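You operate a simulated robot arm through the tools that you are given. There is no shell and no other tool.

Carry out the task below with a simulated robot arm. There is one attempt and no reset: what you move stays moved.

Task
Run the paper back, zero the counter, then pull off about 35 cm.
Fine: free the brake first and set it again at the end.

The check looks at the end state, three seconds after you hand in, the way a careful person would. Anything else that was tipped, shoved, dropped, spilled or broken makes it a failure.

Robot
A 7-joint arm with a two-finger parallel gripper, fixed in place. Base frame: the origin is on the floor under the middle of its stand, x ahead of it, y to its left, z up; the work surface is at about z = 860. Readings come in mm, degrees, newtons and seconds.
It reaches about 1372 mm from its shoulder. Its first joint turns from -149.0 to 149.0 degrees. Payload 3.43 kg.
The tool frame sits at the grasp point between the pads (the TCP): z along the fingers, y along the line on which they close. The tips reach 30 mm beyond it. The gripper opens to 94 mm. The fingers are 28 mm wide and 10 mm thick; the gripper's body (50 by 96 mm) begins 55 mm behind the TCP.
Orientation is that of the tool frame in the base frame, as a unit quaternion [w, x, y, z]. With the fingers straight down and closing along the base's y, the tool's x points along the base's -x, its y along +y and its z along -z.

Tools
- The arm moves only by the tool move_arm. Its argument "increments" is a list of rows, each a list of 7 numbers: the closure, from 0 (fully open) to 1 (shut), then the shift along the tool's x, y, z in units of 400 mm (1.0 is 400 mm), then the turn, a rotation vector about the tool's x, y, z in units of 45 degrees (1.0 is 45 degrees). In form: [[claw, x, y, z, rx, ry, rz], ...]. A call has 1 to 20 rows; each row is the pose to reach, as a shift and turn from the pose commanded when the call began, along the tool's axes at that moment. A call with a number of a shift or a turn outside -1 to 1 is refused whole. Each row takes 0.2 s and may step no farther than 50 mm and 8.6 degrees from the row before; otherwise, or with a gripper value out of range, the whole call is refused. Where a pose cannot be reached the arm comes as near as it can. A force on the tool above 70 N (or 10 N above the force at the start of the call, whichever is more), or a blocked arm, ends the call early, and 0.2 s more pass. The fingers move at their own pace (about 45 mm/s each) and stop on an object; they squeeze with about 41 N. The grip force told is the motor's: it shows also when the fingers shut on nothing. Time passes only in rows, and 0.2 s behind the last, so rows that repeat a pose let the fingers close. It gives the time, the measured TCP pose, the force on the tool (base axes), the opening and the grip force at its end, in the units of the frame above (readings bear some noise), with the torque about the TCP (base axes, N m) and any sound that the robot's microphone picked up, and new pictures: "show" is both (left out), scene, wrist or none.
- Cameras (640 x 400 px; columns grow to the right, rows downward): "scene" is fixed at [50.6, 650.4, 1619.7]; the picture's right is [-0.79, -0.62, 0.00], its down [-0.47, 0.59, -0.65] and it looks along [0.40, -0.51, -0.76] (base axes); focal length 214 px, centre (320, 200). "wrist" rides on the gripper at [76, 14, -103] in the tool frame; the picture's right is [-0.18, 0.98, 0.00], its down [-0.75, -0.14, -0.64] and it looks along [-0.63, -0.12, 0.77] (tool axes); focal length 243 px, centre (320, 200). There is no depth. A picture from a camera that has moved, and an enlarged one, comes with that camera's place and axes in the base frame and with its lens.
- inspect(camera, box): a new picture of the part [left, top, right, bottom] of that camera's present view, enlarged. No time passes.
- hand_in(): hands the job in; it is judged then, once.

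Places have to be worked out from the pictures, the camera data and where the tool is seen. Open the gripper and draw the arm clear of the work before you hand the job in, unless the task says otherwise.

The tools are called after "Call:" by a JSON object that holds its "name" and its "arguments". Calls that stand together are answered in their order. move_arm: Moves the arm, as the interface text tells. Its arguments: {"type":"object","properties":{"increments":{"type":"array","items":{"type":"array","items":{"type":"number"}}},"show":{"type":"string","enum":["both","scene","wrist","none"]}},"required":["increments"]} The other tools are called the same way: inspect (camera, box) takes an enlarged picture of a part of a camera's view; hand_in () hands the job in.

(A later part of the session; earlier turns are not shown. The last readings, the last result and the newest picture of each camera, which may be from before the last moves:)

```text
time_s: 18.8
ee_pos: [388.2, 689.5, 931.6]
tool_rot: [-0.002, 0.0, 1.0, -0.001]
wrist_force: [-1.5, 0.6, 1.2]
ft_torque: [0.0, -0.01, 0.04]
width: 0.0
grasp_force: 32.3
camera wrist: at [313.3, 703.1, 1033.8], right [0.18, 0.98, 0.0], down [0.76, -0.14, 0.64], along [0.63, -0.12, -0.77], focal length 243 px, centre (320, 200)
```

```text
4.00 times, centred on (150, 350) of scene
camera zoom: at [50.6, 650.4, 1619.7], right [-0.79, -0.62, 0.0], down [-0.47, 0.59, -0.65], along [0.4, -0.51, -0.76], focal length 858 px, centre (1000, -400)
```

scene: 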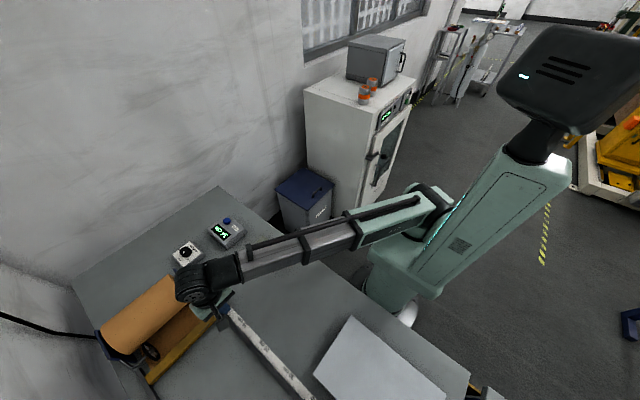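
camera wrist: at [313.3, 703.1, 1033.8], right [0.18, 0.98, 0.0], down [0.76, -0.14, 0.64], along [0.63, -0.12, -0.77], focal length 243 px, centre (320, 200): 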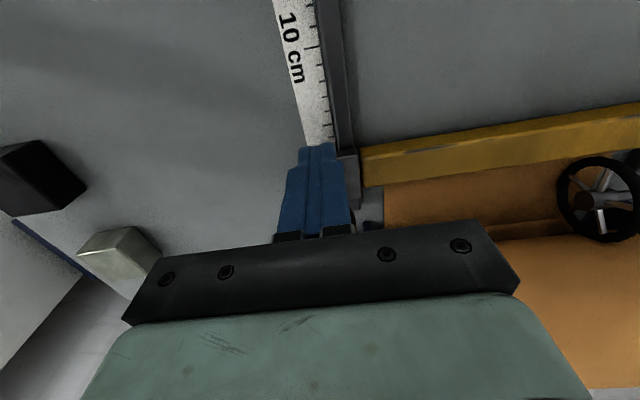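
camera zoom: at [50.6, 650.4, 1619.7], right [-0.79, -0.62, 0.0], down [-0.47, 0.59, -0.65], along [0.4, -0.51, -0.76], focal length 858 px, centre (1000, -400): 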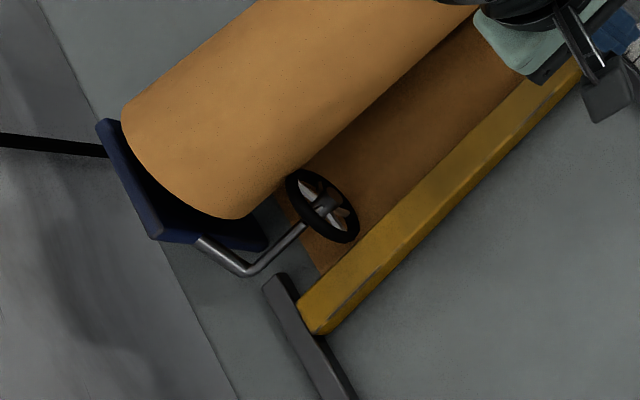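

There's still about a 10–14 mm gap between bar and wheel, and the force is only 1.5 N. I'll advance 6 mm more.

Call:
{"name": "move_arm", "arguments": {"increments": [[1, -0.008, 0, 0, 0, 0, 0], [1, -0.015, 0, 0, 0, 0, 0]], "show": "none"}}

Call:
{"name": "inspect", "arguments": {"camera": "wrist", "box": [340, 80, 640, 320]}}

Call:
{"name": "inspect", "arguments": {"camera": "scene", "box": [100, 300, 200, 400]}}

Call:
{"name": "inspect", "arguments": {"camera": "scene", "box": [190, 200, 270, 260]}}

```text
time_s: 19.4
ee_pos: [394.4, 690.8, 931.3]
tool_rot: [-0.001, 0.0, 1.0, 0.0]
wrist_force: [-1.3, -0.2, -0.5]
ft_torque: [-0.01, 0.01, 0.03]
width: 0.1
grasp_force: 33.2
```

```text
1.67 times, centred on (490, 200) of wrist
camera zoom: at [319.6, 703.8, 1033.7], right [0.18, 0.98, 0.0], down [0.76, -0.14, 0.64], along [0.63, -0.12, -0.77], focal length 404 px, centre (37, 200)
```

zoom: 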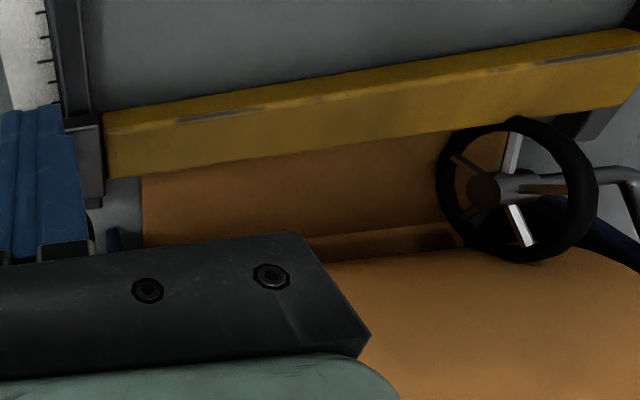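

```text
4.00 times, centred on (150, 350) of scene
camera zoom: at [50.6, 650.4, 1619.7], right [-0.79, -0.62, 0.0], down [-0.47, 0.59, -0.65], along [0.4, -0.51, -0.76], focal length 858 px, centre (1000, -400)
```

zoom: 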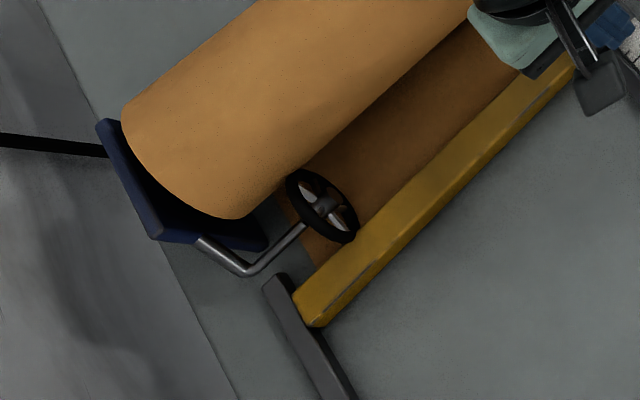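

```text
6.67 times, centred on (230, 230) of scene
camera zoom: at [50.6, 650.4, 1619.7], right [-0.79, -0.62, 0.0], down [-0.47, 0.59, -0.65], along [0.4, -0.51, -0.76], focal length 1430 px, centre (920, 0)
```

zoom: 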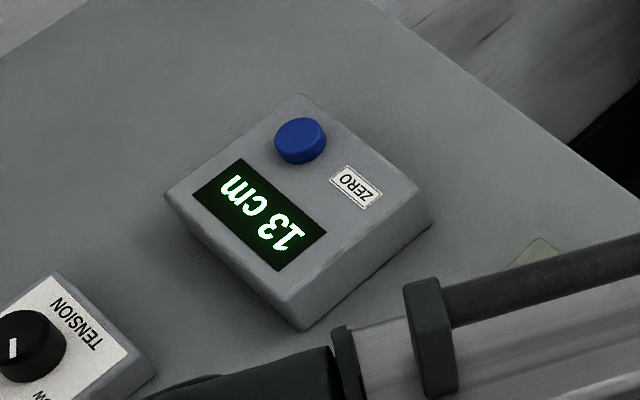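

The counter now reads 13 cm with still no force rise, and the bar is close to the wheel in both views. I'll take one small 4 mm step and check the force.

Call:
{"name": "move_arm", "arguments": {"increments": [[1, -0.005, 0, 0, 0, 0, 0], [1, -0.01, 0, 0, 0, 0, 0]], "show": "none"}}

Call:
{"name": "inspect", "arguments": {"camera": "wrist", "box": [340, 80, 640, 320]}}

Call:
{"name": "inspect", "arguments": {"camera": "scene", "box": [100, 300, 200, 400]}}

Call:
{"name": "inspect", "arguments": {"camera": "scene", "box": [190, 200, 270, 260]}}

```text
time_s: 20.0
ee_pos: [398.7, 689.8, 931.5]
tool_rot: [-0.002, -0.001, 1.0, -0.001]
wrist_force: [-1.0, 0.2, 1.7]
ft_torque: [0.0, -0.03, 0.02]
width: 0.2
grasp_force: 33.6
```

```text
1.67 times, centred on (490, 200) of wrist
camera zoom: at [323.1, 704.1, 1033.3], right [0.18, 0.98, 0.0], down [0.76, -0.14, 0.64], along [0.63, -0.12, -0.77], focal length 404 px, centre (37, 200)
```

zoom: 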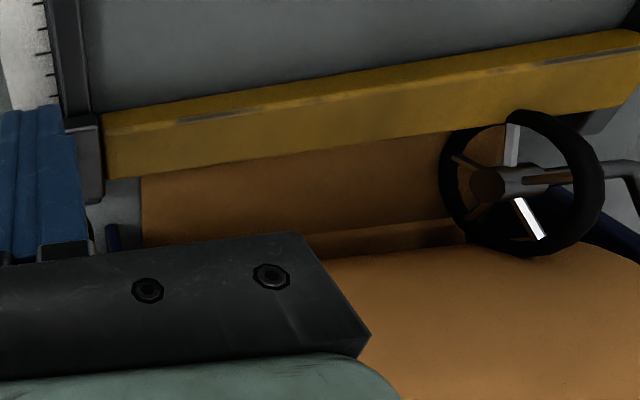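

```text
4.00 times, centred on (150, 350) of scene
camera zoom: at [50.6, 650.4, 1619.7], right [-0.79, -0.62, 0.0], down [-0.47, 0.59, -0.65], along [0.4, -0.51, -0.76], focal length 858 px, centre (1000, -400)
```

zoom: 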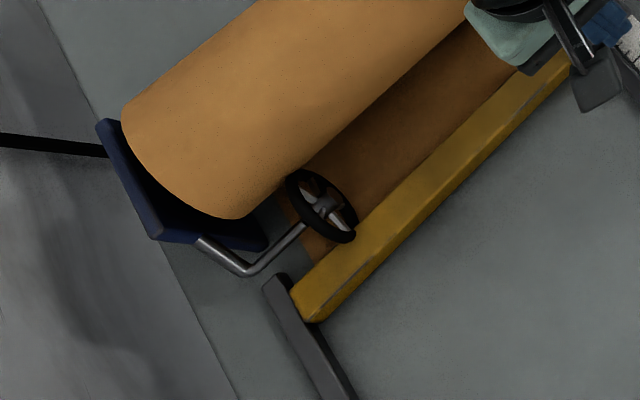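

```text
6.67 times, centred on (230, 230) of scene
camera zoom: at [50.6, 650.4, 1619.7], right [-0.79, -0.62, 0.0], down [-0.47, 0.59, -0.65], along [0.4, -0.51, -0.76], focal length 1430 px, centre (920, 0)
```

zoom: 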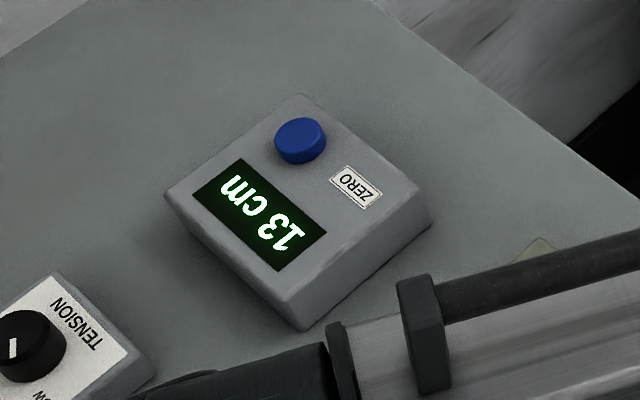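

By my estimate the slider is now within a few mm of 0 on the ruler, and the force is still about 1 N. I'll nudge 3 mm at a time to find the end stop.

Call:
{"name": "move_arm", "arguments": {"increments": [[1, -0.004, 0, 0, 0, 0, 0], [1, -0.0075, 0, 0, 0, 0, 0]], "show": "none"}}

Call:
{"name": "inspect", "arguments": {"camera": "wrist", "box": [240, 0, 400, 150]}}

Call:
{"name": "inspect", "arguments": {"camera": "scene", "box": [100, 300, 200, 400]}}

```text
time_s: 20.6
ee_pos: [401.8, 690.2, 930.1]
tool_rot: [-0.001, -0.001, 1.0, -0.001]
wrist_force: [-2.3, 1.3, -0.5]
ft_torque: [0.01, 0.05, 0.03]
width: 0.0
grasp_force: 33.4
```

```text
2.67 times, centred on (320, 75) of wrist
camera zoom: at [326.2, 703.5, 1033.4], right [0.18, 0.98, 0.0], down [0.76, -0.14, 0.64], along [0.63, -0.12, -0.77], focal length 647 px, centre (320, 533)
```

zoom: 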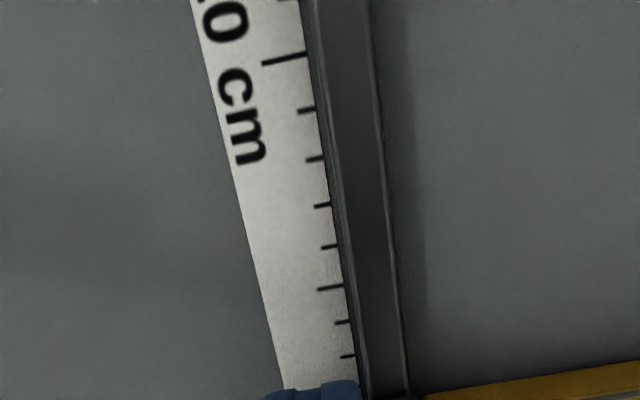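

```text
4.00 times, centred on (150, 350) of scene
camera zoom: at [50.6, 650.4, 1619.7], right [-0.79, -0.62, 0.0], down [-0.47, 0.59, -0.65], along [0.4, -0.51, -0.76], focal length 858 px, centre (1000, -400)
```

zoom: 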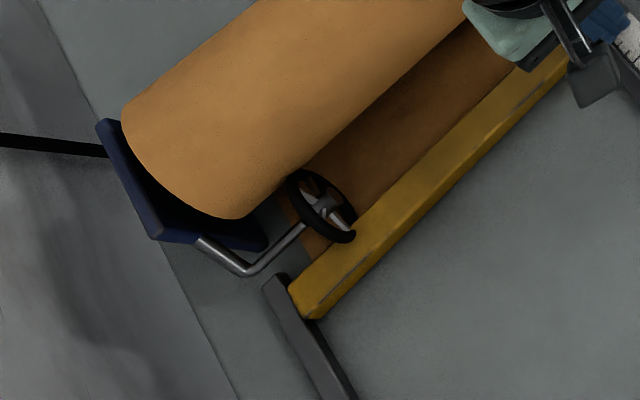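

The 10 cm tick projects to x≈335 and the 3 cm tick to x≈401, so 0 cm is at x≈432, which is where the knob is now. One more 3 mm nudge should tell me whether there is a stop.

Call:
{"name": "move_arm", "arguments": {"increments": [[1, -0.004, 0, 0, 0, 0, 0], [1, -0.0075, 0, 0, 0, 0, 0]], "show": "none"}}

Call:
{"name": "inspect", "arguments": {"camera": "scene", "box": [100, 300, 200, 400]}}

Call:
{"name": "inspect", "arguments": {"camera": "scene", "box": [190, 200, 270, 260]}}

```text
time_s: 21.2
ee_pos: [405.3, 689.5, 933.3]
tool_rot: [-0.001, 0.0, 1.0, -0.001]
wrist_force: [-1.3, 0.0, 0.2]
ft_torque: [0.0, 0.0, 0.0]
width: 0.0
grasp_force: 33.5
```

```text
4.00 times, centred on (150, 350) of scene
camera zoom: at [50.6, 650.4, 1619.7], right [-0.79, -0.62, 0.0], down [-0.47, 0.59, -0.65], along [0.4, -0.51, -0.76], focal length 858 px, centre (1000, -400)
```

zoom: 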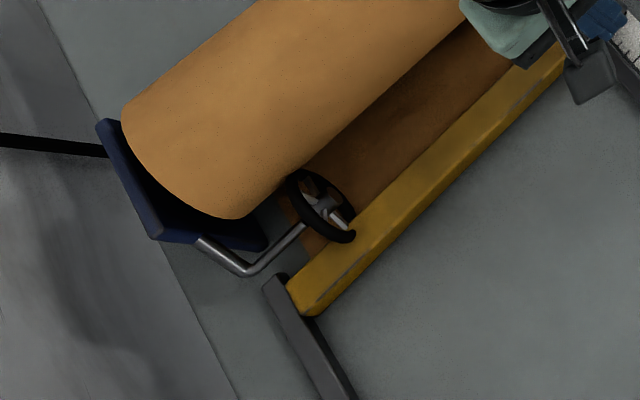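

```text
6.67 times, centred on (230, 230) of scene
camera zoom: at [50.6, 650.4, 1619.7], right [-0.79, -0.62, 0.0], down [-0.47, 0.59, -0.65], along [0.4, -0.51, -0.76], focal length 1430 px, centre (920, 0)
```

zoom: 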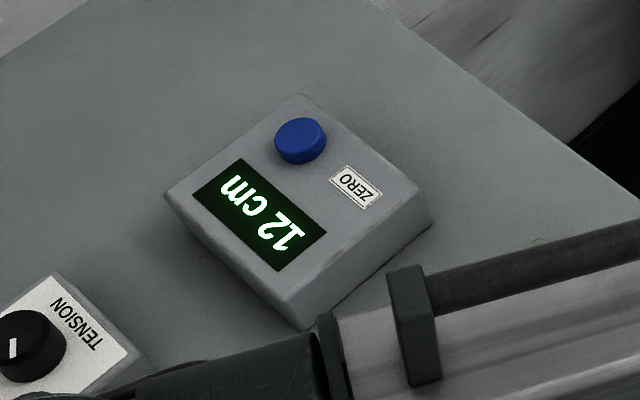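

The counter shows 12 cm and there is still no stop; it started at 23 with about 11 on the ruler, so we're at roughly ruler 0. I'll do one more gentle nudge to look for the stop.

Call:
{"name": "move_arm", "arguments": {"increments": [[1, -0.004, 0, 0, 0, 0, 0], [1, -0.0075, 0, 0, 0, 0, 0]]}}

Call:
{"name": "inspect", "arguments": {"camera": "scene", "box": [100, 300, 200, 400]}}

Call:
{"name": "inspect", "arguments": {"camera": "wrist", "box": [340, 80, 640, 320]}}

```text
time_s: 21.8
ee_pos: [405.4, 690.0, 931.8]
tool_rot: [-0.003, -0.001, 1.0, 0.0]
wrist_force: [-26.1, -4.4, 13.0]
ft_torque: [-0.03, -0.16, -0.02]
width: 0.0
grasp_force: 33.3
camera wrist: at [329.7, 703.5, 1034.7], right [0.18, 0.98, 0.0], down [0.76, -0.14, 0.64], along [0.63, -0.12, -0.77], focal length 243 px, centre (320, 200)
```

scene: 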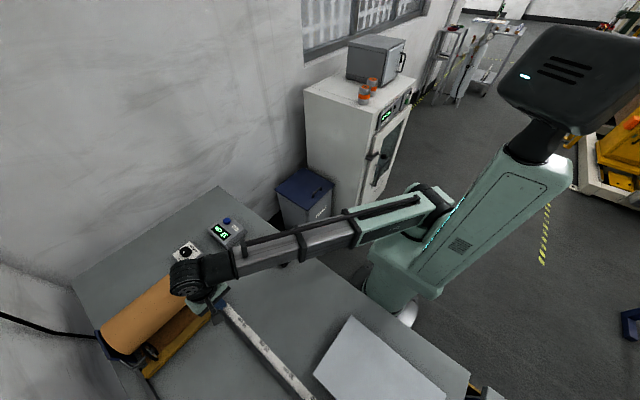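
wrist: 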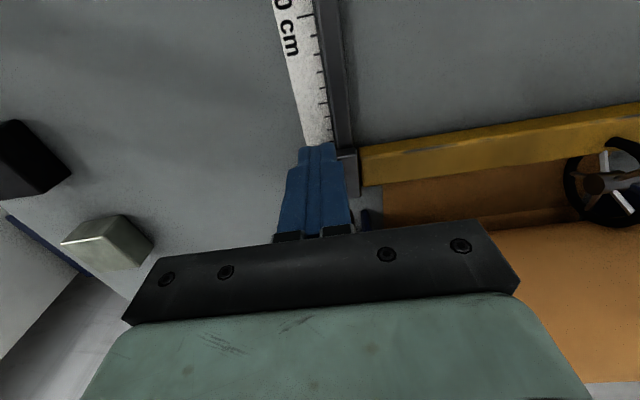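

```text
4.00 times, centred on (150, 350) of scene
camera zoom: at [50.6, 650.4, 1619.7], right [-0.79, -0.62, 0.0], down [-0.47, 0.59, -0.65], along [0.4, -0.51, -0.76], focal length 858 px, centre (1000, -400)
```

zoom: 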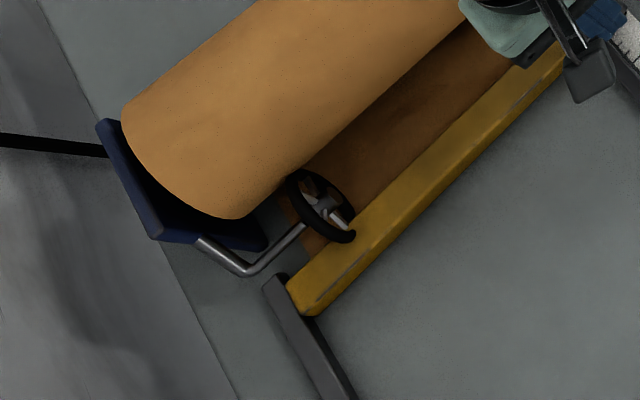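

```text
1.67 times, centred on (490, 200) of wrist
camera zoom: at [329.7, 703.5, 1034.7], right [0.18, 0.98, 0.0], down [0.76, -0.14, 0.64], along [0.63, -0.12, -0.77], focal length 404 px, centre (37, 200)
```

zoom: 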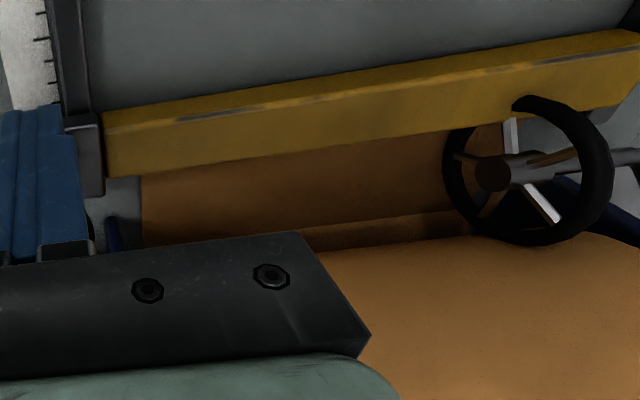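

The stop is clear: −26 N with no further travel at TCP x≈405, so the paper is fully run back. I'll back off, lift, and travel high to hover near the blue ZERO button at about (659, 487, 903).

Call:
{"name": "move_arm", "arguments": {"increments": [[1, 0.02, 0, 0, 0, 0, 0], [1, 0.07, 0, 0, 0, 0, 0], [1, 0.07, 0, -0.1, 0, 0, 0], [1, 0.07, 0, -0.2, 0, 0, 0], [1, 0.07, 0, -0.3, 0, 0, 0], [1, 0.07, -0.12, -0.3, 0, 0, 0], [1, 0.05, -0.24, -0.3, 0, 0, 0], [1, -0.04, -0.32, -0.3, 0, 0, 0], [1, -0.13, -0.4, -0.3, 0, 0, 0], [1, -0.22, -0.46, -0.3, 0, 0, 0], [1, -0.32, -0.5, -0.3, 0, 0, 0], [1, -0.42, -0.505, -0.3, 0, 0, 0], [1, -0.52, -0.505, -0.3, 0, 0, 0], [1, -0.6, -0.505, -0.25, 0, 0, 0], [1, -0.6, -0.505, -0.2, 0, 0, 0], [1, -0.6, -0.505, -0.2, 0, 0, 0]]}}

Call:
{"name": "inspect", "arguments": {"camera": "wrist", "box": [200, 0, 440, 180]}}

Call:
{"name": "inspect", "arguments": {"camera": "scene", "box": [80, 260, 320, 400]}}

```text
time_s: 25.2
ee_pos: [648.6, 487.2, 1012.2]
tool_rot: [0.0, 0.001, 1.0, -0.001]
wrist_force: [-0.5, 0.5, -0.9]
ft_torque: [-0.01, 0.02, -0.01]
width: 0.0
grasp_force: 32.9
camera wrist: at [572.7, 500.2, 1114.2], right [0.18, 0.98, 0.0], down [0.76, -0.14, 0.64], along [0.63, -0.12, -0.77], focal length 243 px, centre (320, 200)
```

scene: 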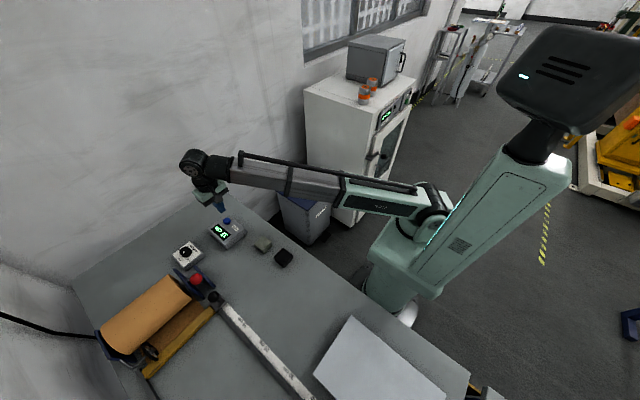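
wrist: 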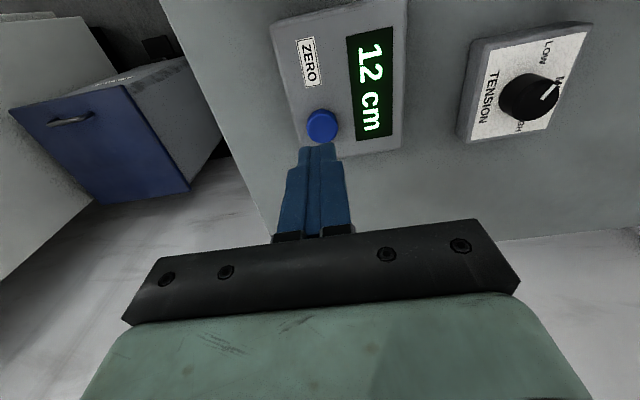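

```text
2.22 times, centred on (320, 90) of wrist
camera zoom: at [572.7, 500.2, 1114.2], right [0.18, 0.98, 0.0], down [0.76, -0.14, 0.64], along [0.63, -0.12, -0.77], focal length 539 px, centre (320, 444)
```

zoom: 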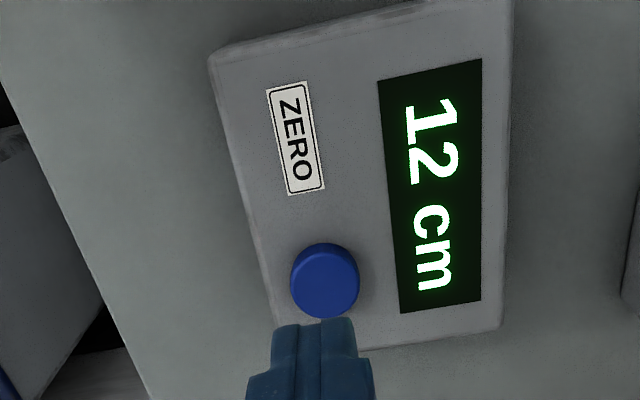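

```text
2.67 times, centred on (200, 330) of scene
camera zoom: at [50.6, 650.4, 1619.7], right [-0.79, -0.62, 0.0], down [-0.47, 0.59, -0.65], along [0.4, -0.51, -0.76], focal length 572 px, centre (640, -147)
```

zoom: 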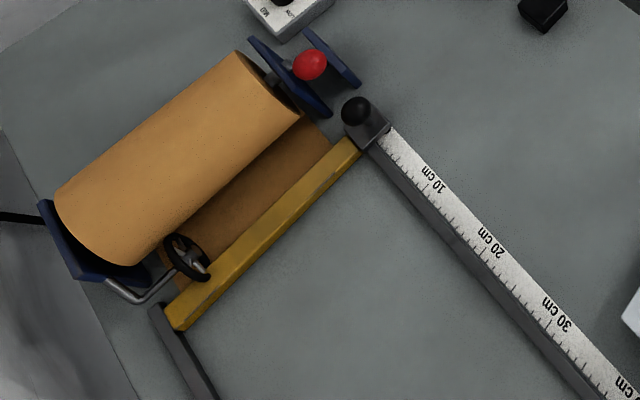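

I get the ZERO button at (659, 486, 904). The slider stayed put at the stop (reading 12 cm) and the lever is unchanged. I'll align over the button and descend until the tips are just above it.

Call:
{"name": "move_arm", "arguments": {"increments": [[1, -0.026, -0.004, 0.06, 0, 0, 0], [1, -0.026, -0.004, 0.12, 0, 0, 0], [1, -0.026, -0.004, 0.165, 0, 0, 0], [1, -0.026, -0.004, 0.165, 0, 0, 0]]}}

Call:
{"name": "inspect", "arguments": {"camera": "wrist", "box": [220, 40, 420, 200]}}

Call:
{"name": "inspect", "arguments": {"camera": "scene", "box": [180, 180, 270, 260]}}

```text
time_s: 26.2
ee_pos: [657.0, 484.9, 945.8]
tool_rot: [-0.001, -0.001, 1.0, -0.002]
wrist_force: [-0.3, 0.5, -0.4]
ft_torque: [0.0, 0.0, -0.02]
width: 0.0
grasp_force: 32.7
camera wrist: at [581.0, 498.9, 1048.5], right [0.18, 0.98, 0.0], down [0.76, -0.14, 0.64], along [0.63, -0.12, -0.77], focal length 243 px, centre (320, 200)
```

scene: 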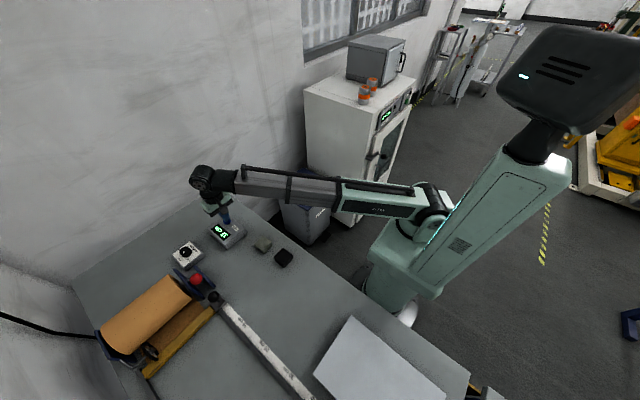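
wrist: 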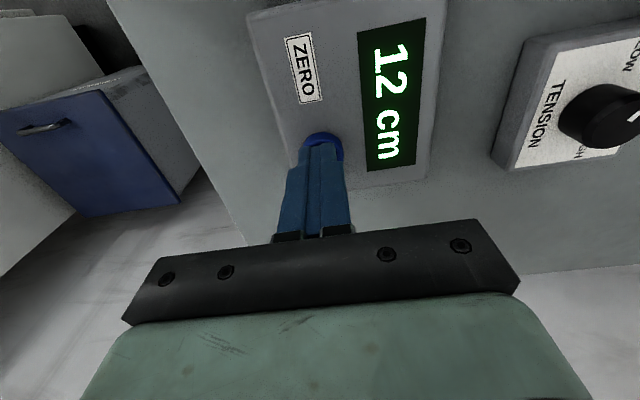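

```text
2.50 times, centred on (320, 120) of wrist
camera zoom: at [581.0, 498.9, 1048.5], right [0.18, 0.98, 0.0], down [0.76, -0.14, 0.64], along [0.63, -0.12, -0.77], focal length 606 px, centre (320, 400)
```

zoom: 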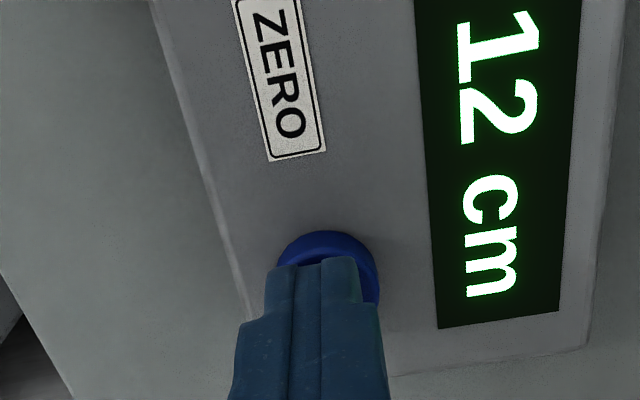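

```text
5.00 times, centred on (225, 220) of scene
camera zoom: at [50.6, 650.4, 1619.7], right [-0.79, -0.62, 0.0], down [-0.47, 0.59, -0.65], along [0.4, -0.51, -0.76], focal length 1072 px, centre (795, 100)
```

zoom: 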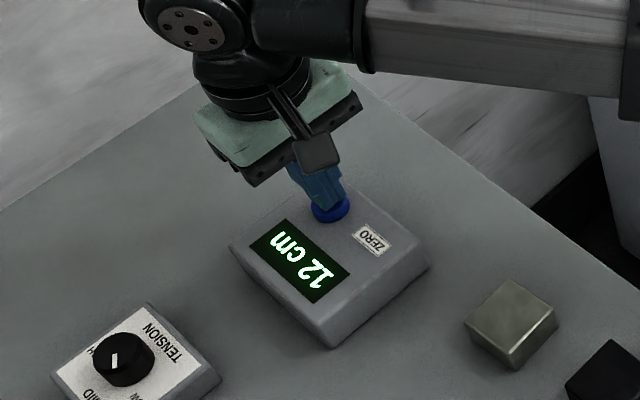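

The fingertips are centred just above the button, so I'll press down in small steps and watch the force and display.

Call:
{"name": "move_arm", "arguments": {"increments": [[1, 0, 0, 0.01, 0, 0, 0], [1, 0, 0, 0.02, 0, 0, 0], [1, 0, 0, 0.027, 0, 0, 0]], "show": "wrist"}}

```text
time_s: 27.0
ee_pos: [658.4, 484.6, 934.5]
tool_rot: [-0.001, 0.0, 1.0, -0.001]
wrist_force: [-1.8, 1.1, 4.5]
ft_torque: [0.01, 0.04, 0.03]
width: 0.2
grasp_force: 32.8
heard: click
camera wrist: at [582.6, 499.6, 1037.8], right [0.18, 0.98, 0.0], down [0.76, -0.14, 0.64], along [0.63, -0.12, -0.77], focal length 243 px, centre (320, 200)
```

wrist: 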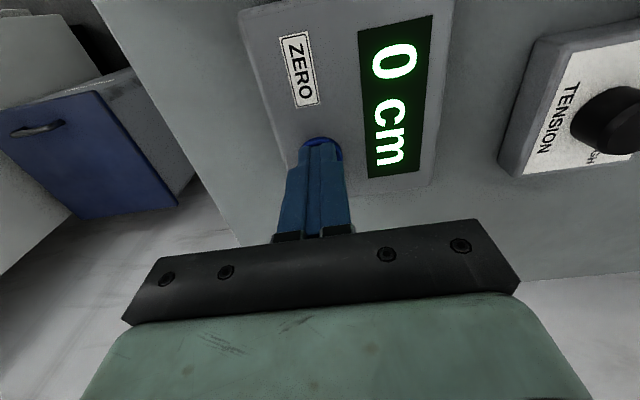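

A click was heard and the display reads 0 cm. The gap between the knob and the lever ball (about 24 mm) is too narrow for closed fingers, so I'll straddle the knob and grip it along y instead. I'll lift and move above the knob with a partial opening.

Call:
{"name": "move_arm", "arguments": {"increments": [[1, 0, 0, -0.08, 0, 0, 0], [1, 0, 0, -0.18, 0, 0, 0], [1, 0, 0, -0.3, 0, 0, 0], [1, 0.07, 0.064, -0.3, 0, 0, 0], [0.8, 0.14, 0.128, -0.3, 0, 0, 0], [0.3, 0.21, 0.192, -0.3, 0, 0, 0], [0.3, 0.28, 0.256, -0.3, 0, 0, 0], [0.3, 0.35, 0.32, -0.3, 0, 0, 0], [0.3, 0.42, 0.384, -0.3, 0, 0, 0], [0.3, 0.49, 0.448, -0.3, 0, 0, 0], [0.3, 0.555, 0.5125, -0.3, 0, 0, 0], [0.3, 0.555, 0.5125, -0.3, 0, 0, 0]]}}

Call:
{"name": "inspect", "arguments": {"camera": "scene", "box": [180, 200, 270, 260]}}

```text
time_s: 29.6
ee_pos: [437.5, 692.6, 1053.2]
tool_rot: [-0.001, -0.001, 1.0, -0.002]
wrist_force: [-0.3, -0.3, 0.0]
ft_torque: [0.03, 0.01, -0.01]
width: 65.8
grasp_force: 0.1
camera wrist: at [362.2, 707.4, 1155.4], right [0.18, 0.98, 0.0], down [0.76, -0.14, 0.64], along [0.63, -0.12, -0.77], focal length 243 px, centre (320, 200)
```

scene: 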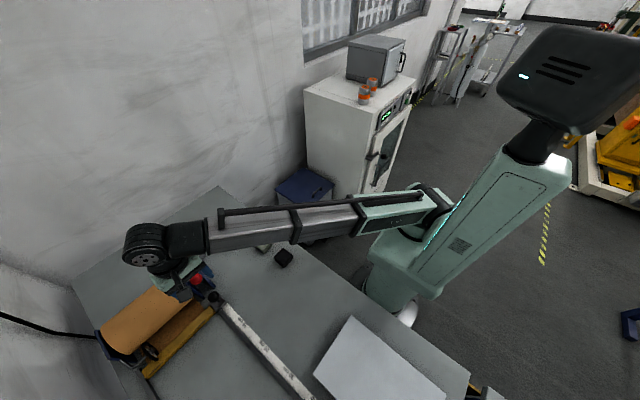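
wrist: 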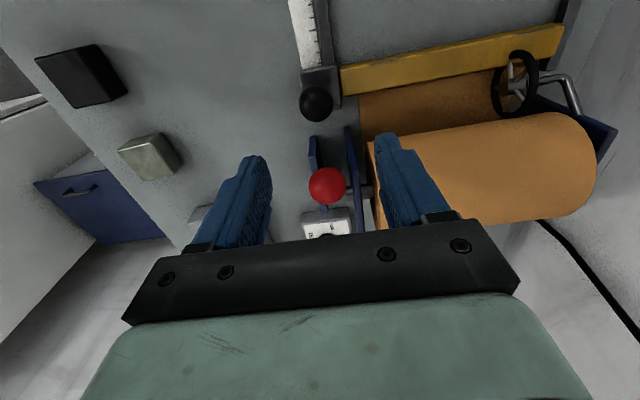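

```text
6.67 times, centred on (225, 230) of scene
camera zoom: at [50.6, 650.4, 1619.7], right [-0.79, -0.62, 0.0], down [-0.47, 0.59, -0.65], along [0.4, -0.51, -0.76], focal length 1430 px, centre (953, 0)
```

zoom: 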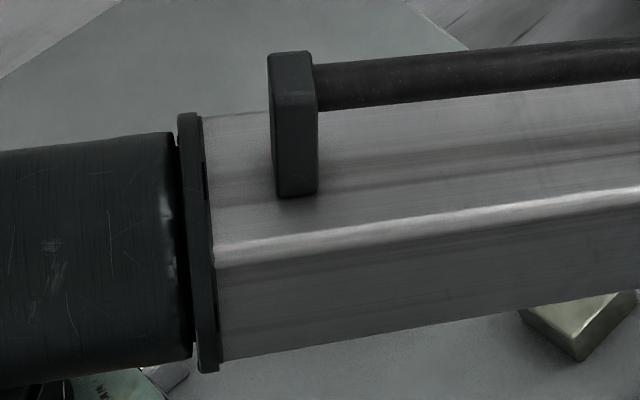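

Seen from here, the knob is at about (439, 688) and the lever ball at about (496, 688). I'll narrow the opening to about 52 mm and come straight down around the knob to z≈930, clear of the lever and bracket plates.

Call:
{"name": "move_arm", "arguments": {"increments": [[0.45, 0, -0.004, 0.05, 0, 0, 0], [0.45, 0, -0.004, 0.12, 0, 0, 0], [0.45, 0, -0.004, 0.19, 0, 0, 0], [0.45, 0, -0.004, 0.25, 0, 0, 0], [0.45, 0, -0.004, 0.28, 0, 0, 0], [0.45, 0, -0.004, 0.305, 0, 0, 0], [0.45, 0, -0.004, 0.305, 0, 0, 0]]}}

Call:
{"name": "inspect", "arguments": {"camera": "wrist", "box": [200, 40, 440, 240]}}

Call:
{"name": "inspect", "arguments": {"camera": "scene", "box": [130, 230, 270, 340]}}

```text
time_s: 31.2
ee_pos: [439.5, 691.8, 935.7]
tool_rot: [0.0, 0.0, 1.0, 0.0]
wrist_force: [-3.2, 4.2, 30.7]
ft_torque: [-0.3, -1.63, 0.15]
width: 51.5
grasp_force: 0.0
camera wrist: at [362.8, 704.9, 1037.3], right [0.18, 0.98, 0.0], down [0.75, -0.14, 0.64], along [0.63, -0.12, -0.77], focal length 243 px, centre (320, 200)
```

scene: 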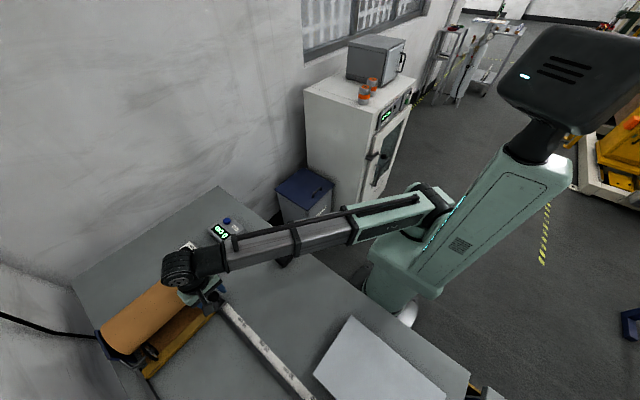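
wrist: 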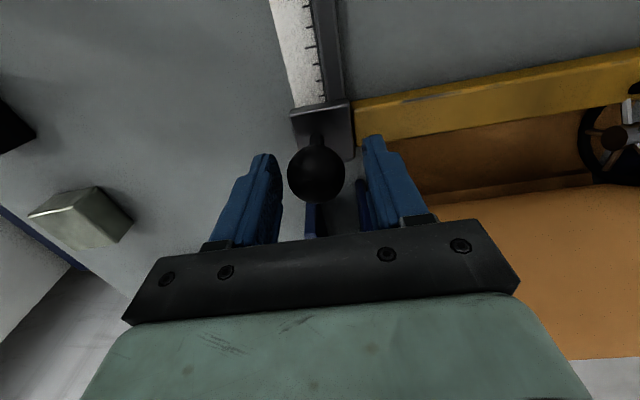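

```text
2.00 times, centred on (320, 140) of wrist
camera zoom: at [362.8, 704.9, 1037.3], right [0.18, 0.98, 0.0], down [0.75, -0.14, 0.64], along [0.63, -0.12, -0.77], focal length 485 px, centre (320, 320)
```

zoom: 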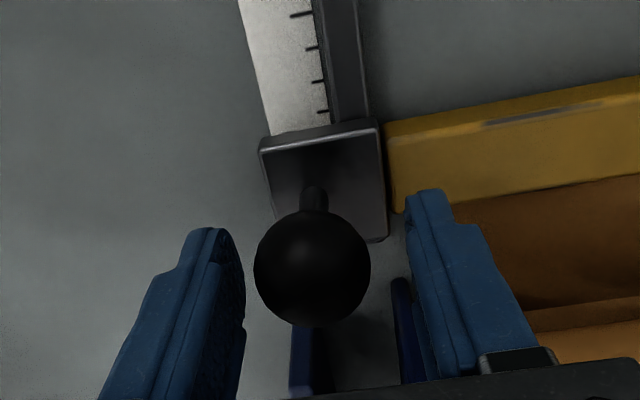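

```text
3.64 times, centred on (200, 285) of scene
camera zoom: at [50.6, 650.4, 1619.7], right [-0.79, -0.62, 0.0], down [-0.47, 0.59, -0.65], along [0.4, -0.51, -0.76], focal length 780 px, centre (756, -109)
```

zoom: 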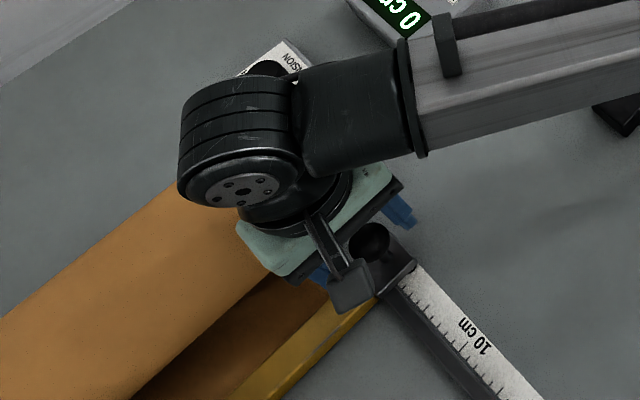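

There's an unexpected 31 N upward force, and the torque places the contact about 48 mm to +x. That means the gripper's underside is resting on the lever ball. I'll lift right away and check that nothing changed.

Call:
{"name": "move_arm", "arguments": {"increments": [[0.45, 0, 0, -0.02, 0, 0, 0], [0.45, 0, 0, -0.06, 0, 0, 0], [0.45, 0, 0, -0.12, 0, 0, 0], [0.45, 0, 0, -0.2, 0, 0, 0], [0.45, 0, 0, -0.2, 0, 0, 0]]}}

Call:
{"name": "inspect", "arguments": {"camera": "wrist", "box": [240, 40, 480, 240]}}

Call:
{"name": "inspect", "arguments": {"camera": "scene", "box": [130, 210, 270, 340]}}

```text
time_s: 32.4
ee_pos: [436.3, 689.0, 1013.4]
tool_rot: [-0.002, 0.0, 1.0, 0.0]
wrist_force: [-0.1, -0.7, 0.3]
ft_torque: [-0.01, 0.03, -0.01]
width: 52.0
grasp_force: 0.0
camera wrist: at [361.3, 702.8, 1115.3], right [0.18, 0.98, 0.0], down [0.76, -0.14, 0.64], along [0.63, -0.12, -0.77], focal length 243 px, centre (320, 200)
```

scene: 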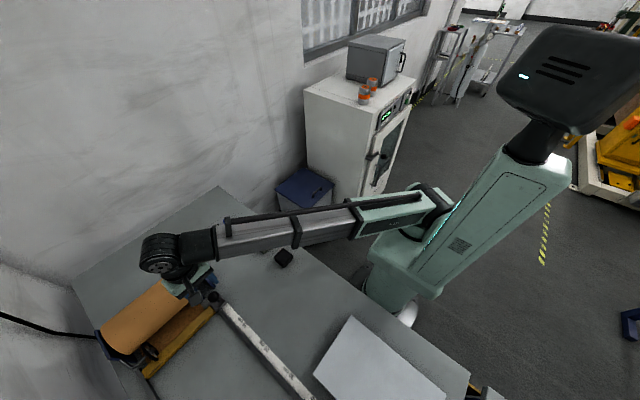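
wrist: 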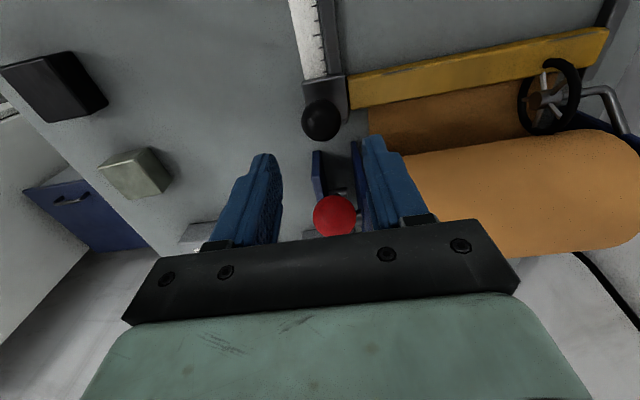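

```text
2.00 times, centred on (360, 140) of wrist
camera zoom: at [361.3, 702.8, 1115.3], right [0.18, 0.98, 0.0], down [0.76, -0.14, 0.64], along [0.63, -0.12, -0.77], focal length 485 px, centre (240, 320)
```

zoom: 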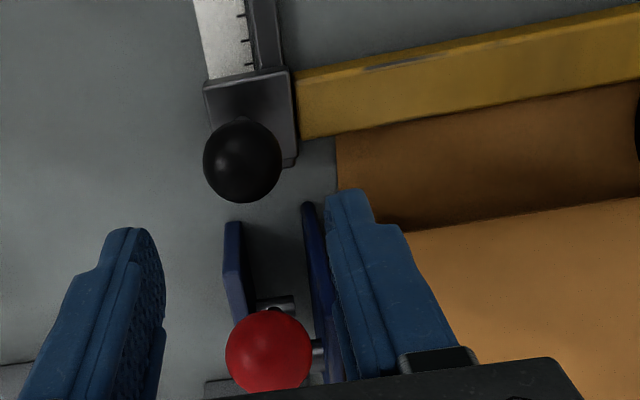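

```text
3.08 times, centred on (200, 275) of scene
camera zoom: at [50.6, 650.4, 1619.7], right [-0.79, -0.62, 0.0], down [-0.47, 0.59, -0.65], along [0.4, -0.51, -0.76], focal length 660 px, centre (689, -31)
```

zoom: 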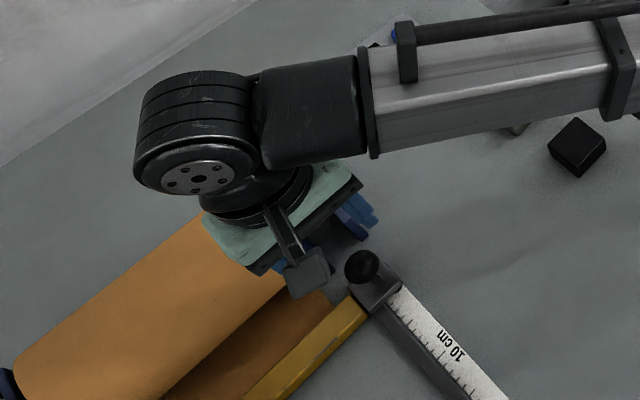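

The lever and slider are unchanged. To clear the lever ball I'll tilt the gripper 25° so its body leans toward −x with the fingertips pointing slightly toward +x, and come down partway first.

Call:
{"name": "move_arm", "arguments": {"increments": [[0.45, 0.003, 0, 0, 0, -0.14, 0], [0.45, 0.006, 0, 0, 0, -0.28, 0], [0.45, 0.009, 0, 0, 0, -0.42, 0], [0.45, 0.0115, 0, 0, 0, -0.5556, 0], [0.45, 0.0115, 0, 0.05, 0, -0.5556, 0], [0.45, 0.0115, 0, 0.1, 0, -0.5556, 0], [0.45, 0.0115, 0, 0.13, 0, -0.5556, 0], [0.45, 0.0115, 0, 0.13, 0, -0.5556, 0]]}}

Call:
{"name": "inspect", "arguments": {"camera": "wrist", "box": [200, 40, 440, 240]}}

Call:
{"name": "inspect", "arguments": {"camera": "scene", "box": [130, 210, 270, 340]}}

```text
time_s: 34.2
ee_pos: [430.9, 689.8, 962.0]
tool_rot: [0.215, 0.0, 0.977, -0.001]
wrist_force: [1.0, 0.5, 1.1]
ft_torque: [-0.02, 0.01, 0.0]
width: 51.6
grasp_force: 0.0
camera wrist: at [320.2, 704.1, 1022.0], right [0.17, 0.98, 0.08], down [0.41, -0.14, 0.9], along [0.89, -0.12, -0.43], focal length 243 px, centre (320, 200)
```

scene: 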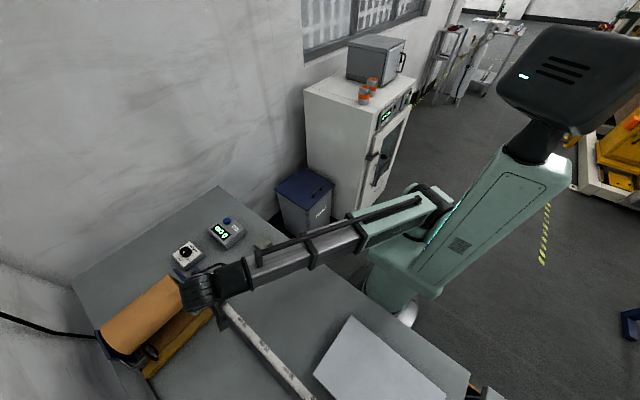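
wrist: 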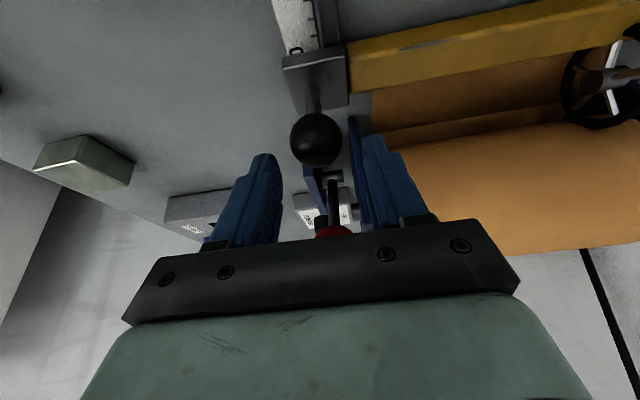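

```text
2.00 times, centred on (320, 140) of wrist
camera zoom: at [320.2, 704.1, 1022.0], right [0.17, 0.98, 0.08], down [0.41, -0.14, 0.9], along [0.89, -0.12, -0.43], focal length 485 px, centre (320, 320)
```

zoom: 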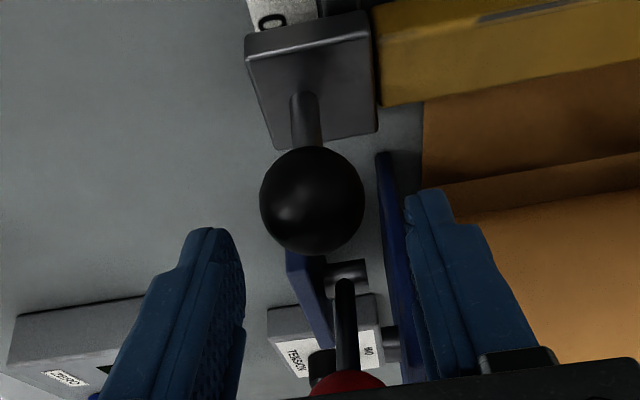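

```text
3.08 times, centred on (200, 275) of scene
camera zoom: at [50.6, 650.4, 1619.7], right [-0.79, -0.62, 0.0], down [-0.47, 0.59, -0.65], along [0.4, -0.51, -0.76], focal length 660 px, centre (689, -31)
```

zoom: 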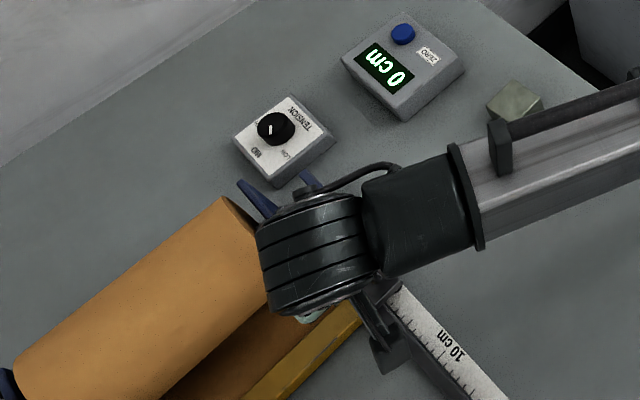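

With the new sight-lines the knob centre is at (437, 689, 921), the lever ball is clear of the gripper body, and force is near zero. I'll lower the fingers around the knob and check the force before gripping.

Call:
{"name": "move_arm", "arguments": {"increments": [[0.5, 0.01, -0.001, 0.022, 0, 0, 0], [0.5, 0.02, -0.002, 0.045, 0, 0, 0], [0.5, 0.0295, -0.002, 0.0668, 0, 0, 0], [0.5, 0.0295, -0.002, 0.0668, 0, 0, 0]], "show": "wrist"}}

Call:
{"name": "inspect", "arguments": {"camera": "wrist", "box": [200, 40, 440, 240]}}

```text
time_s: 35.2
ee_pos: [433.0, 688.7, 933.2]
tool_rot: [0.214, 0.0, 0.977, 0.0]
wrist_force: [0.2, -0.2, -1.3]
ft_torque: [0.01, -0.01, 0.01]
width: 47.1
grasp_force: 0.2
camera wrist: at [322.3, 702.4, 992.2], right [0.17, 0.98, 0.08], down [0.41, -0.14, 0.9], along [0.89, -0.12, -0.43], focal length 243 px, centre (320, 200)
```

wrist: 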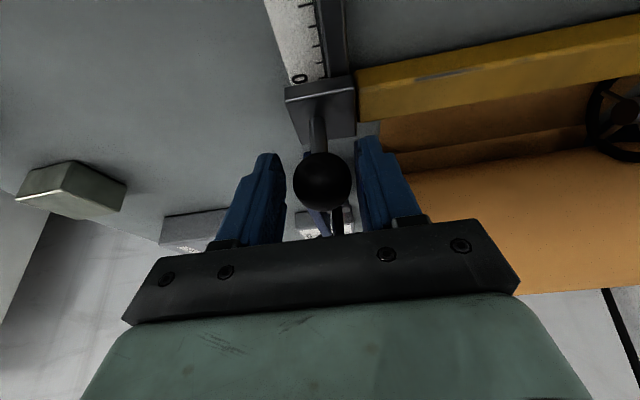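

```text
2.00 times, centred on (320, 140) of wrist
camera zoom: at [322.3, 702.4, 992.2], right [0.17, 0.98, 0.08], down [0.41, -0.14, 0.9], along [0.89, -0.12, -0.43], focal length 485 px, centre (320, 320)
```

zoom: 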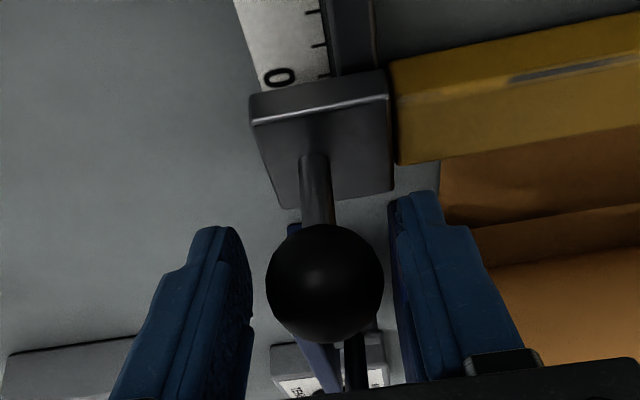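

The force is about zero and the knob sits centred between the pads, so I'll close the grip on it.

Call:
{"name": "move_arm", "arguments": {"increments": [[0.7, 0, 0, 0, 0, 0, 0], [1, 0, 0, 0, 0, 0, 0], [1, 0, 0, 0, 0, 0, 0], [1, 0, 0, 0, 0, 0, 0]], "show": "wrist"}}

```text
time_s: 36.2
ee_pos: [433.8, 689.5, 931.1]
tool_rot: [0.214, -0.001, 0.977, 0.001]
wrist_force: [0.2, 14.3, -0.1]
ft_torque: [0.17, 0.07, 0.04]
width: 31.3
grasp_force: 44.8
camera wrist: at [322.2, 703.5, 992.3], right [0.17, 0.98, 0.08], down [0.41, -0.14, 0.9], along [0.89, -0.12, -0.43], focal length 243 px, centre (320, 200)
```

wrist: 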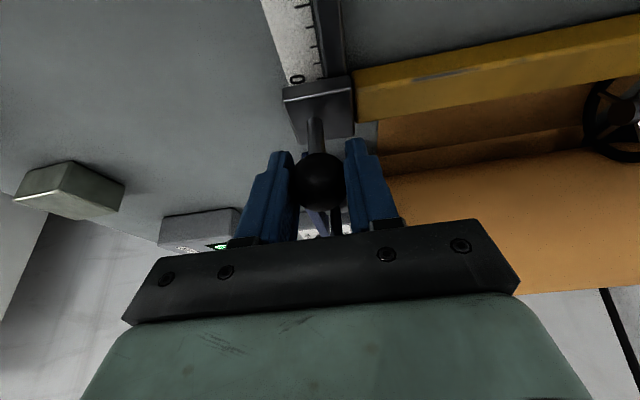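

The grip holds the knob at 31 mm wide, with only about 14 N of sideways misalignment, which I'll ease by shifting slightly to +y. I'll now pull steadily along −x for the first 100 mm.

Call:
{"name": "move_arm", "arguments": {"increments": [[1, 0.01, 0.002, -0.0046, 0, 0, 0], [1, 0.0341, 0.004, -0.0157, 0, 0, 0], [1, 0.0681, 0.004, -0.0313, 0, 0, 0], [1, 0.1022, 0.004, -0.047, 0, 0, 0], [1, 0.1363, 0.004, -0.0627, 0, 0, 0], [1, 0.1703, 0.004, -0.0784, 0, 0, 0], [1, 0.2044, 0.004, -0.094, 0, 0, 0], [1, 0.2271, 0.004, -0.1045, 0, 0, 0], [1, 0.2271, 0.004, -0.1045, 0, 0, 0]]}}

Call:
{"name": "inspect", "arguments": {"camera": "scene", "box": [180, 200, 270, 260]}}

Call:
{"name": "inspect", "arguments": {"camera": "scene", "box": [80, 260, 320, 400]}}

```text
time_s: 38.2
ee_pos: [332.6, 689.7, 931.1]
tool_rot: [0.215, 0.0, 0.977, -0.001]
wrist_force: [0.2, 2.8, 30.4]
ft_torque: [0.01, -0.76, 0.04]
width: 31.4
grasp_force: 44.9
camera wrist: at [221.2, 703.8, 991.9], right [0.17, 0.98, 0.08], down [0.41, -0.14, 0.9], along [0.9, -0.12, -0.43], focal length 243 px, centre (320, 200)
```

scene: 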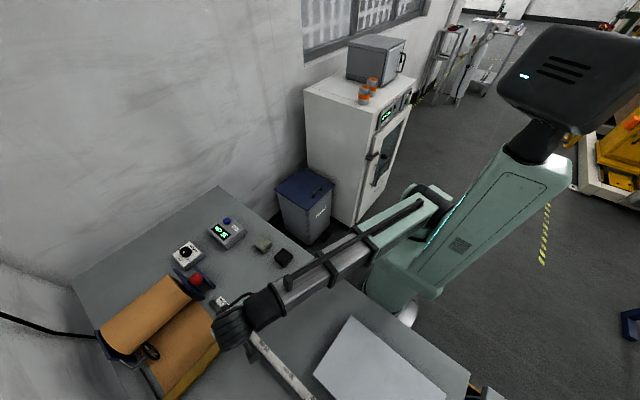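
wrist: 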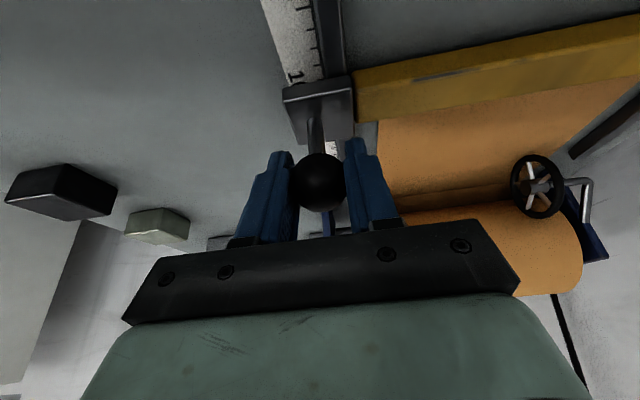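

```text
6.67 times, centred on (225, 230) of scene
camera zoom: at [50.6, 650.4, 1619.7], right [-0.79, -0.62, 0.0], down [-0.47, 0.59, -0.65], along [0.4, -0.51, -0.76], focal length 1430 px, centre (953, 0)
```

zoom: 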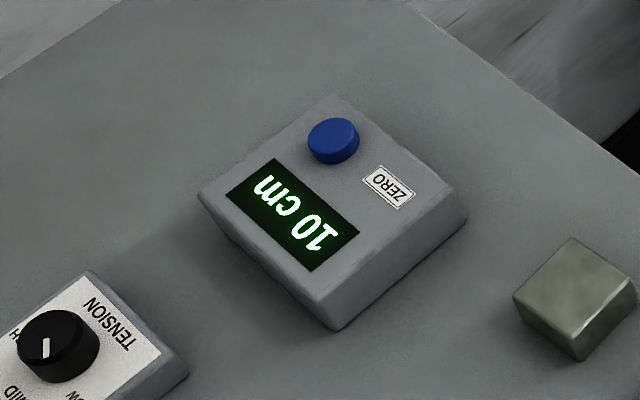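

```text
2.67 times, centred on (200, 330) of scene
camera zoom: at [50.6, 650.4, 1619.7], right [-0.79, -0.62, 0.0], down [-0.47, 0.59, -0.65], along [0.4, -0.51, -0.76], focal length 572 px, centre (640, -147)
```

zoom: 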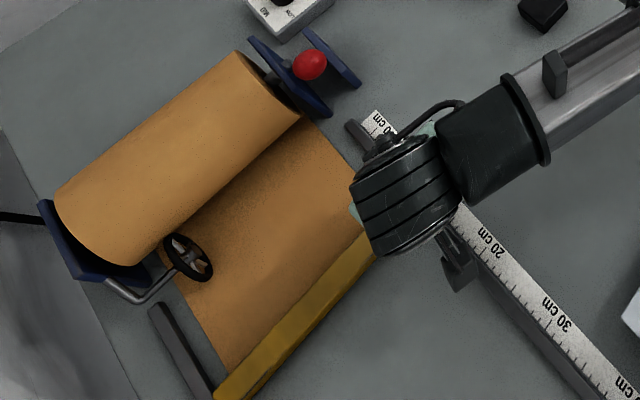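

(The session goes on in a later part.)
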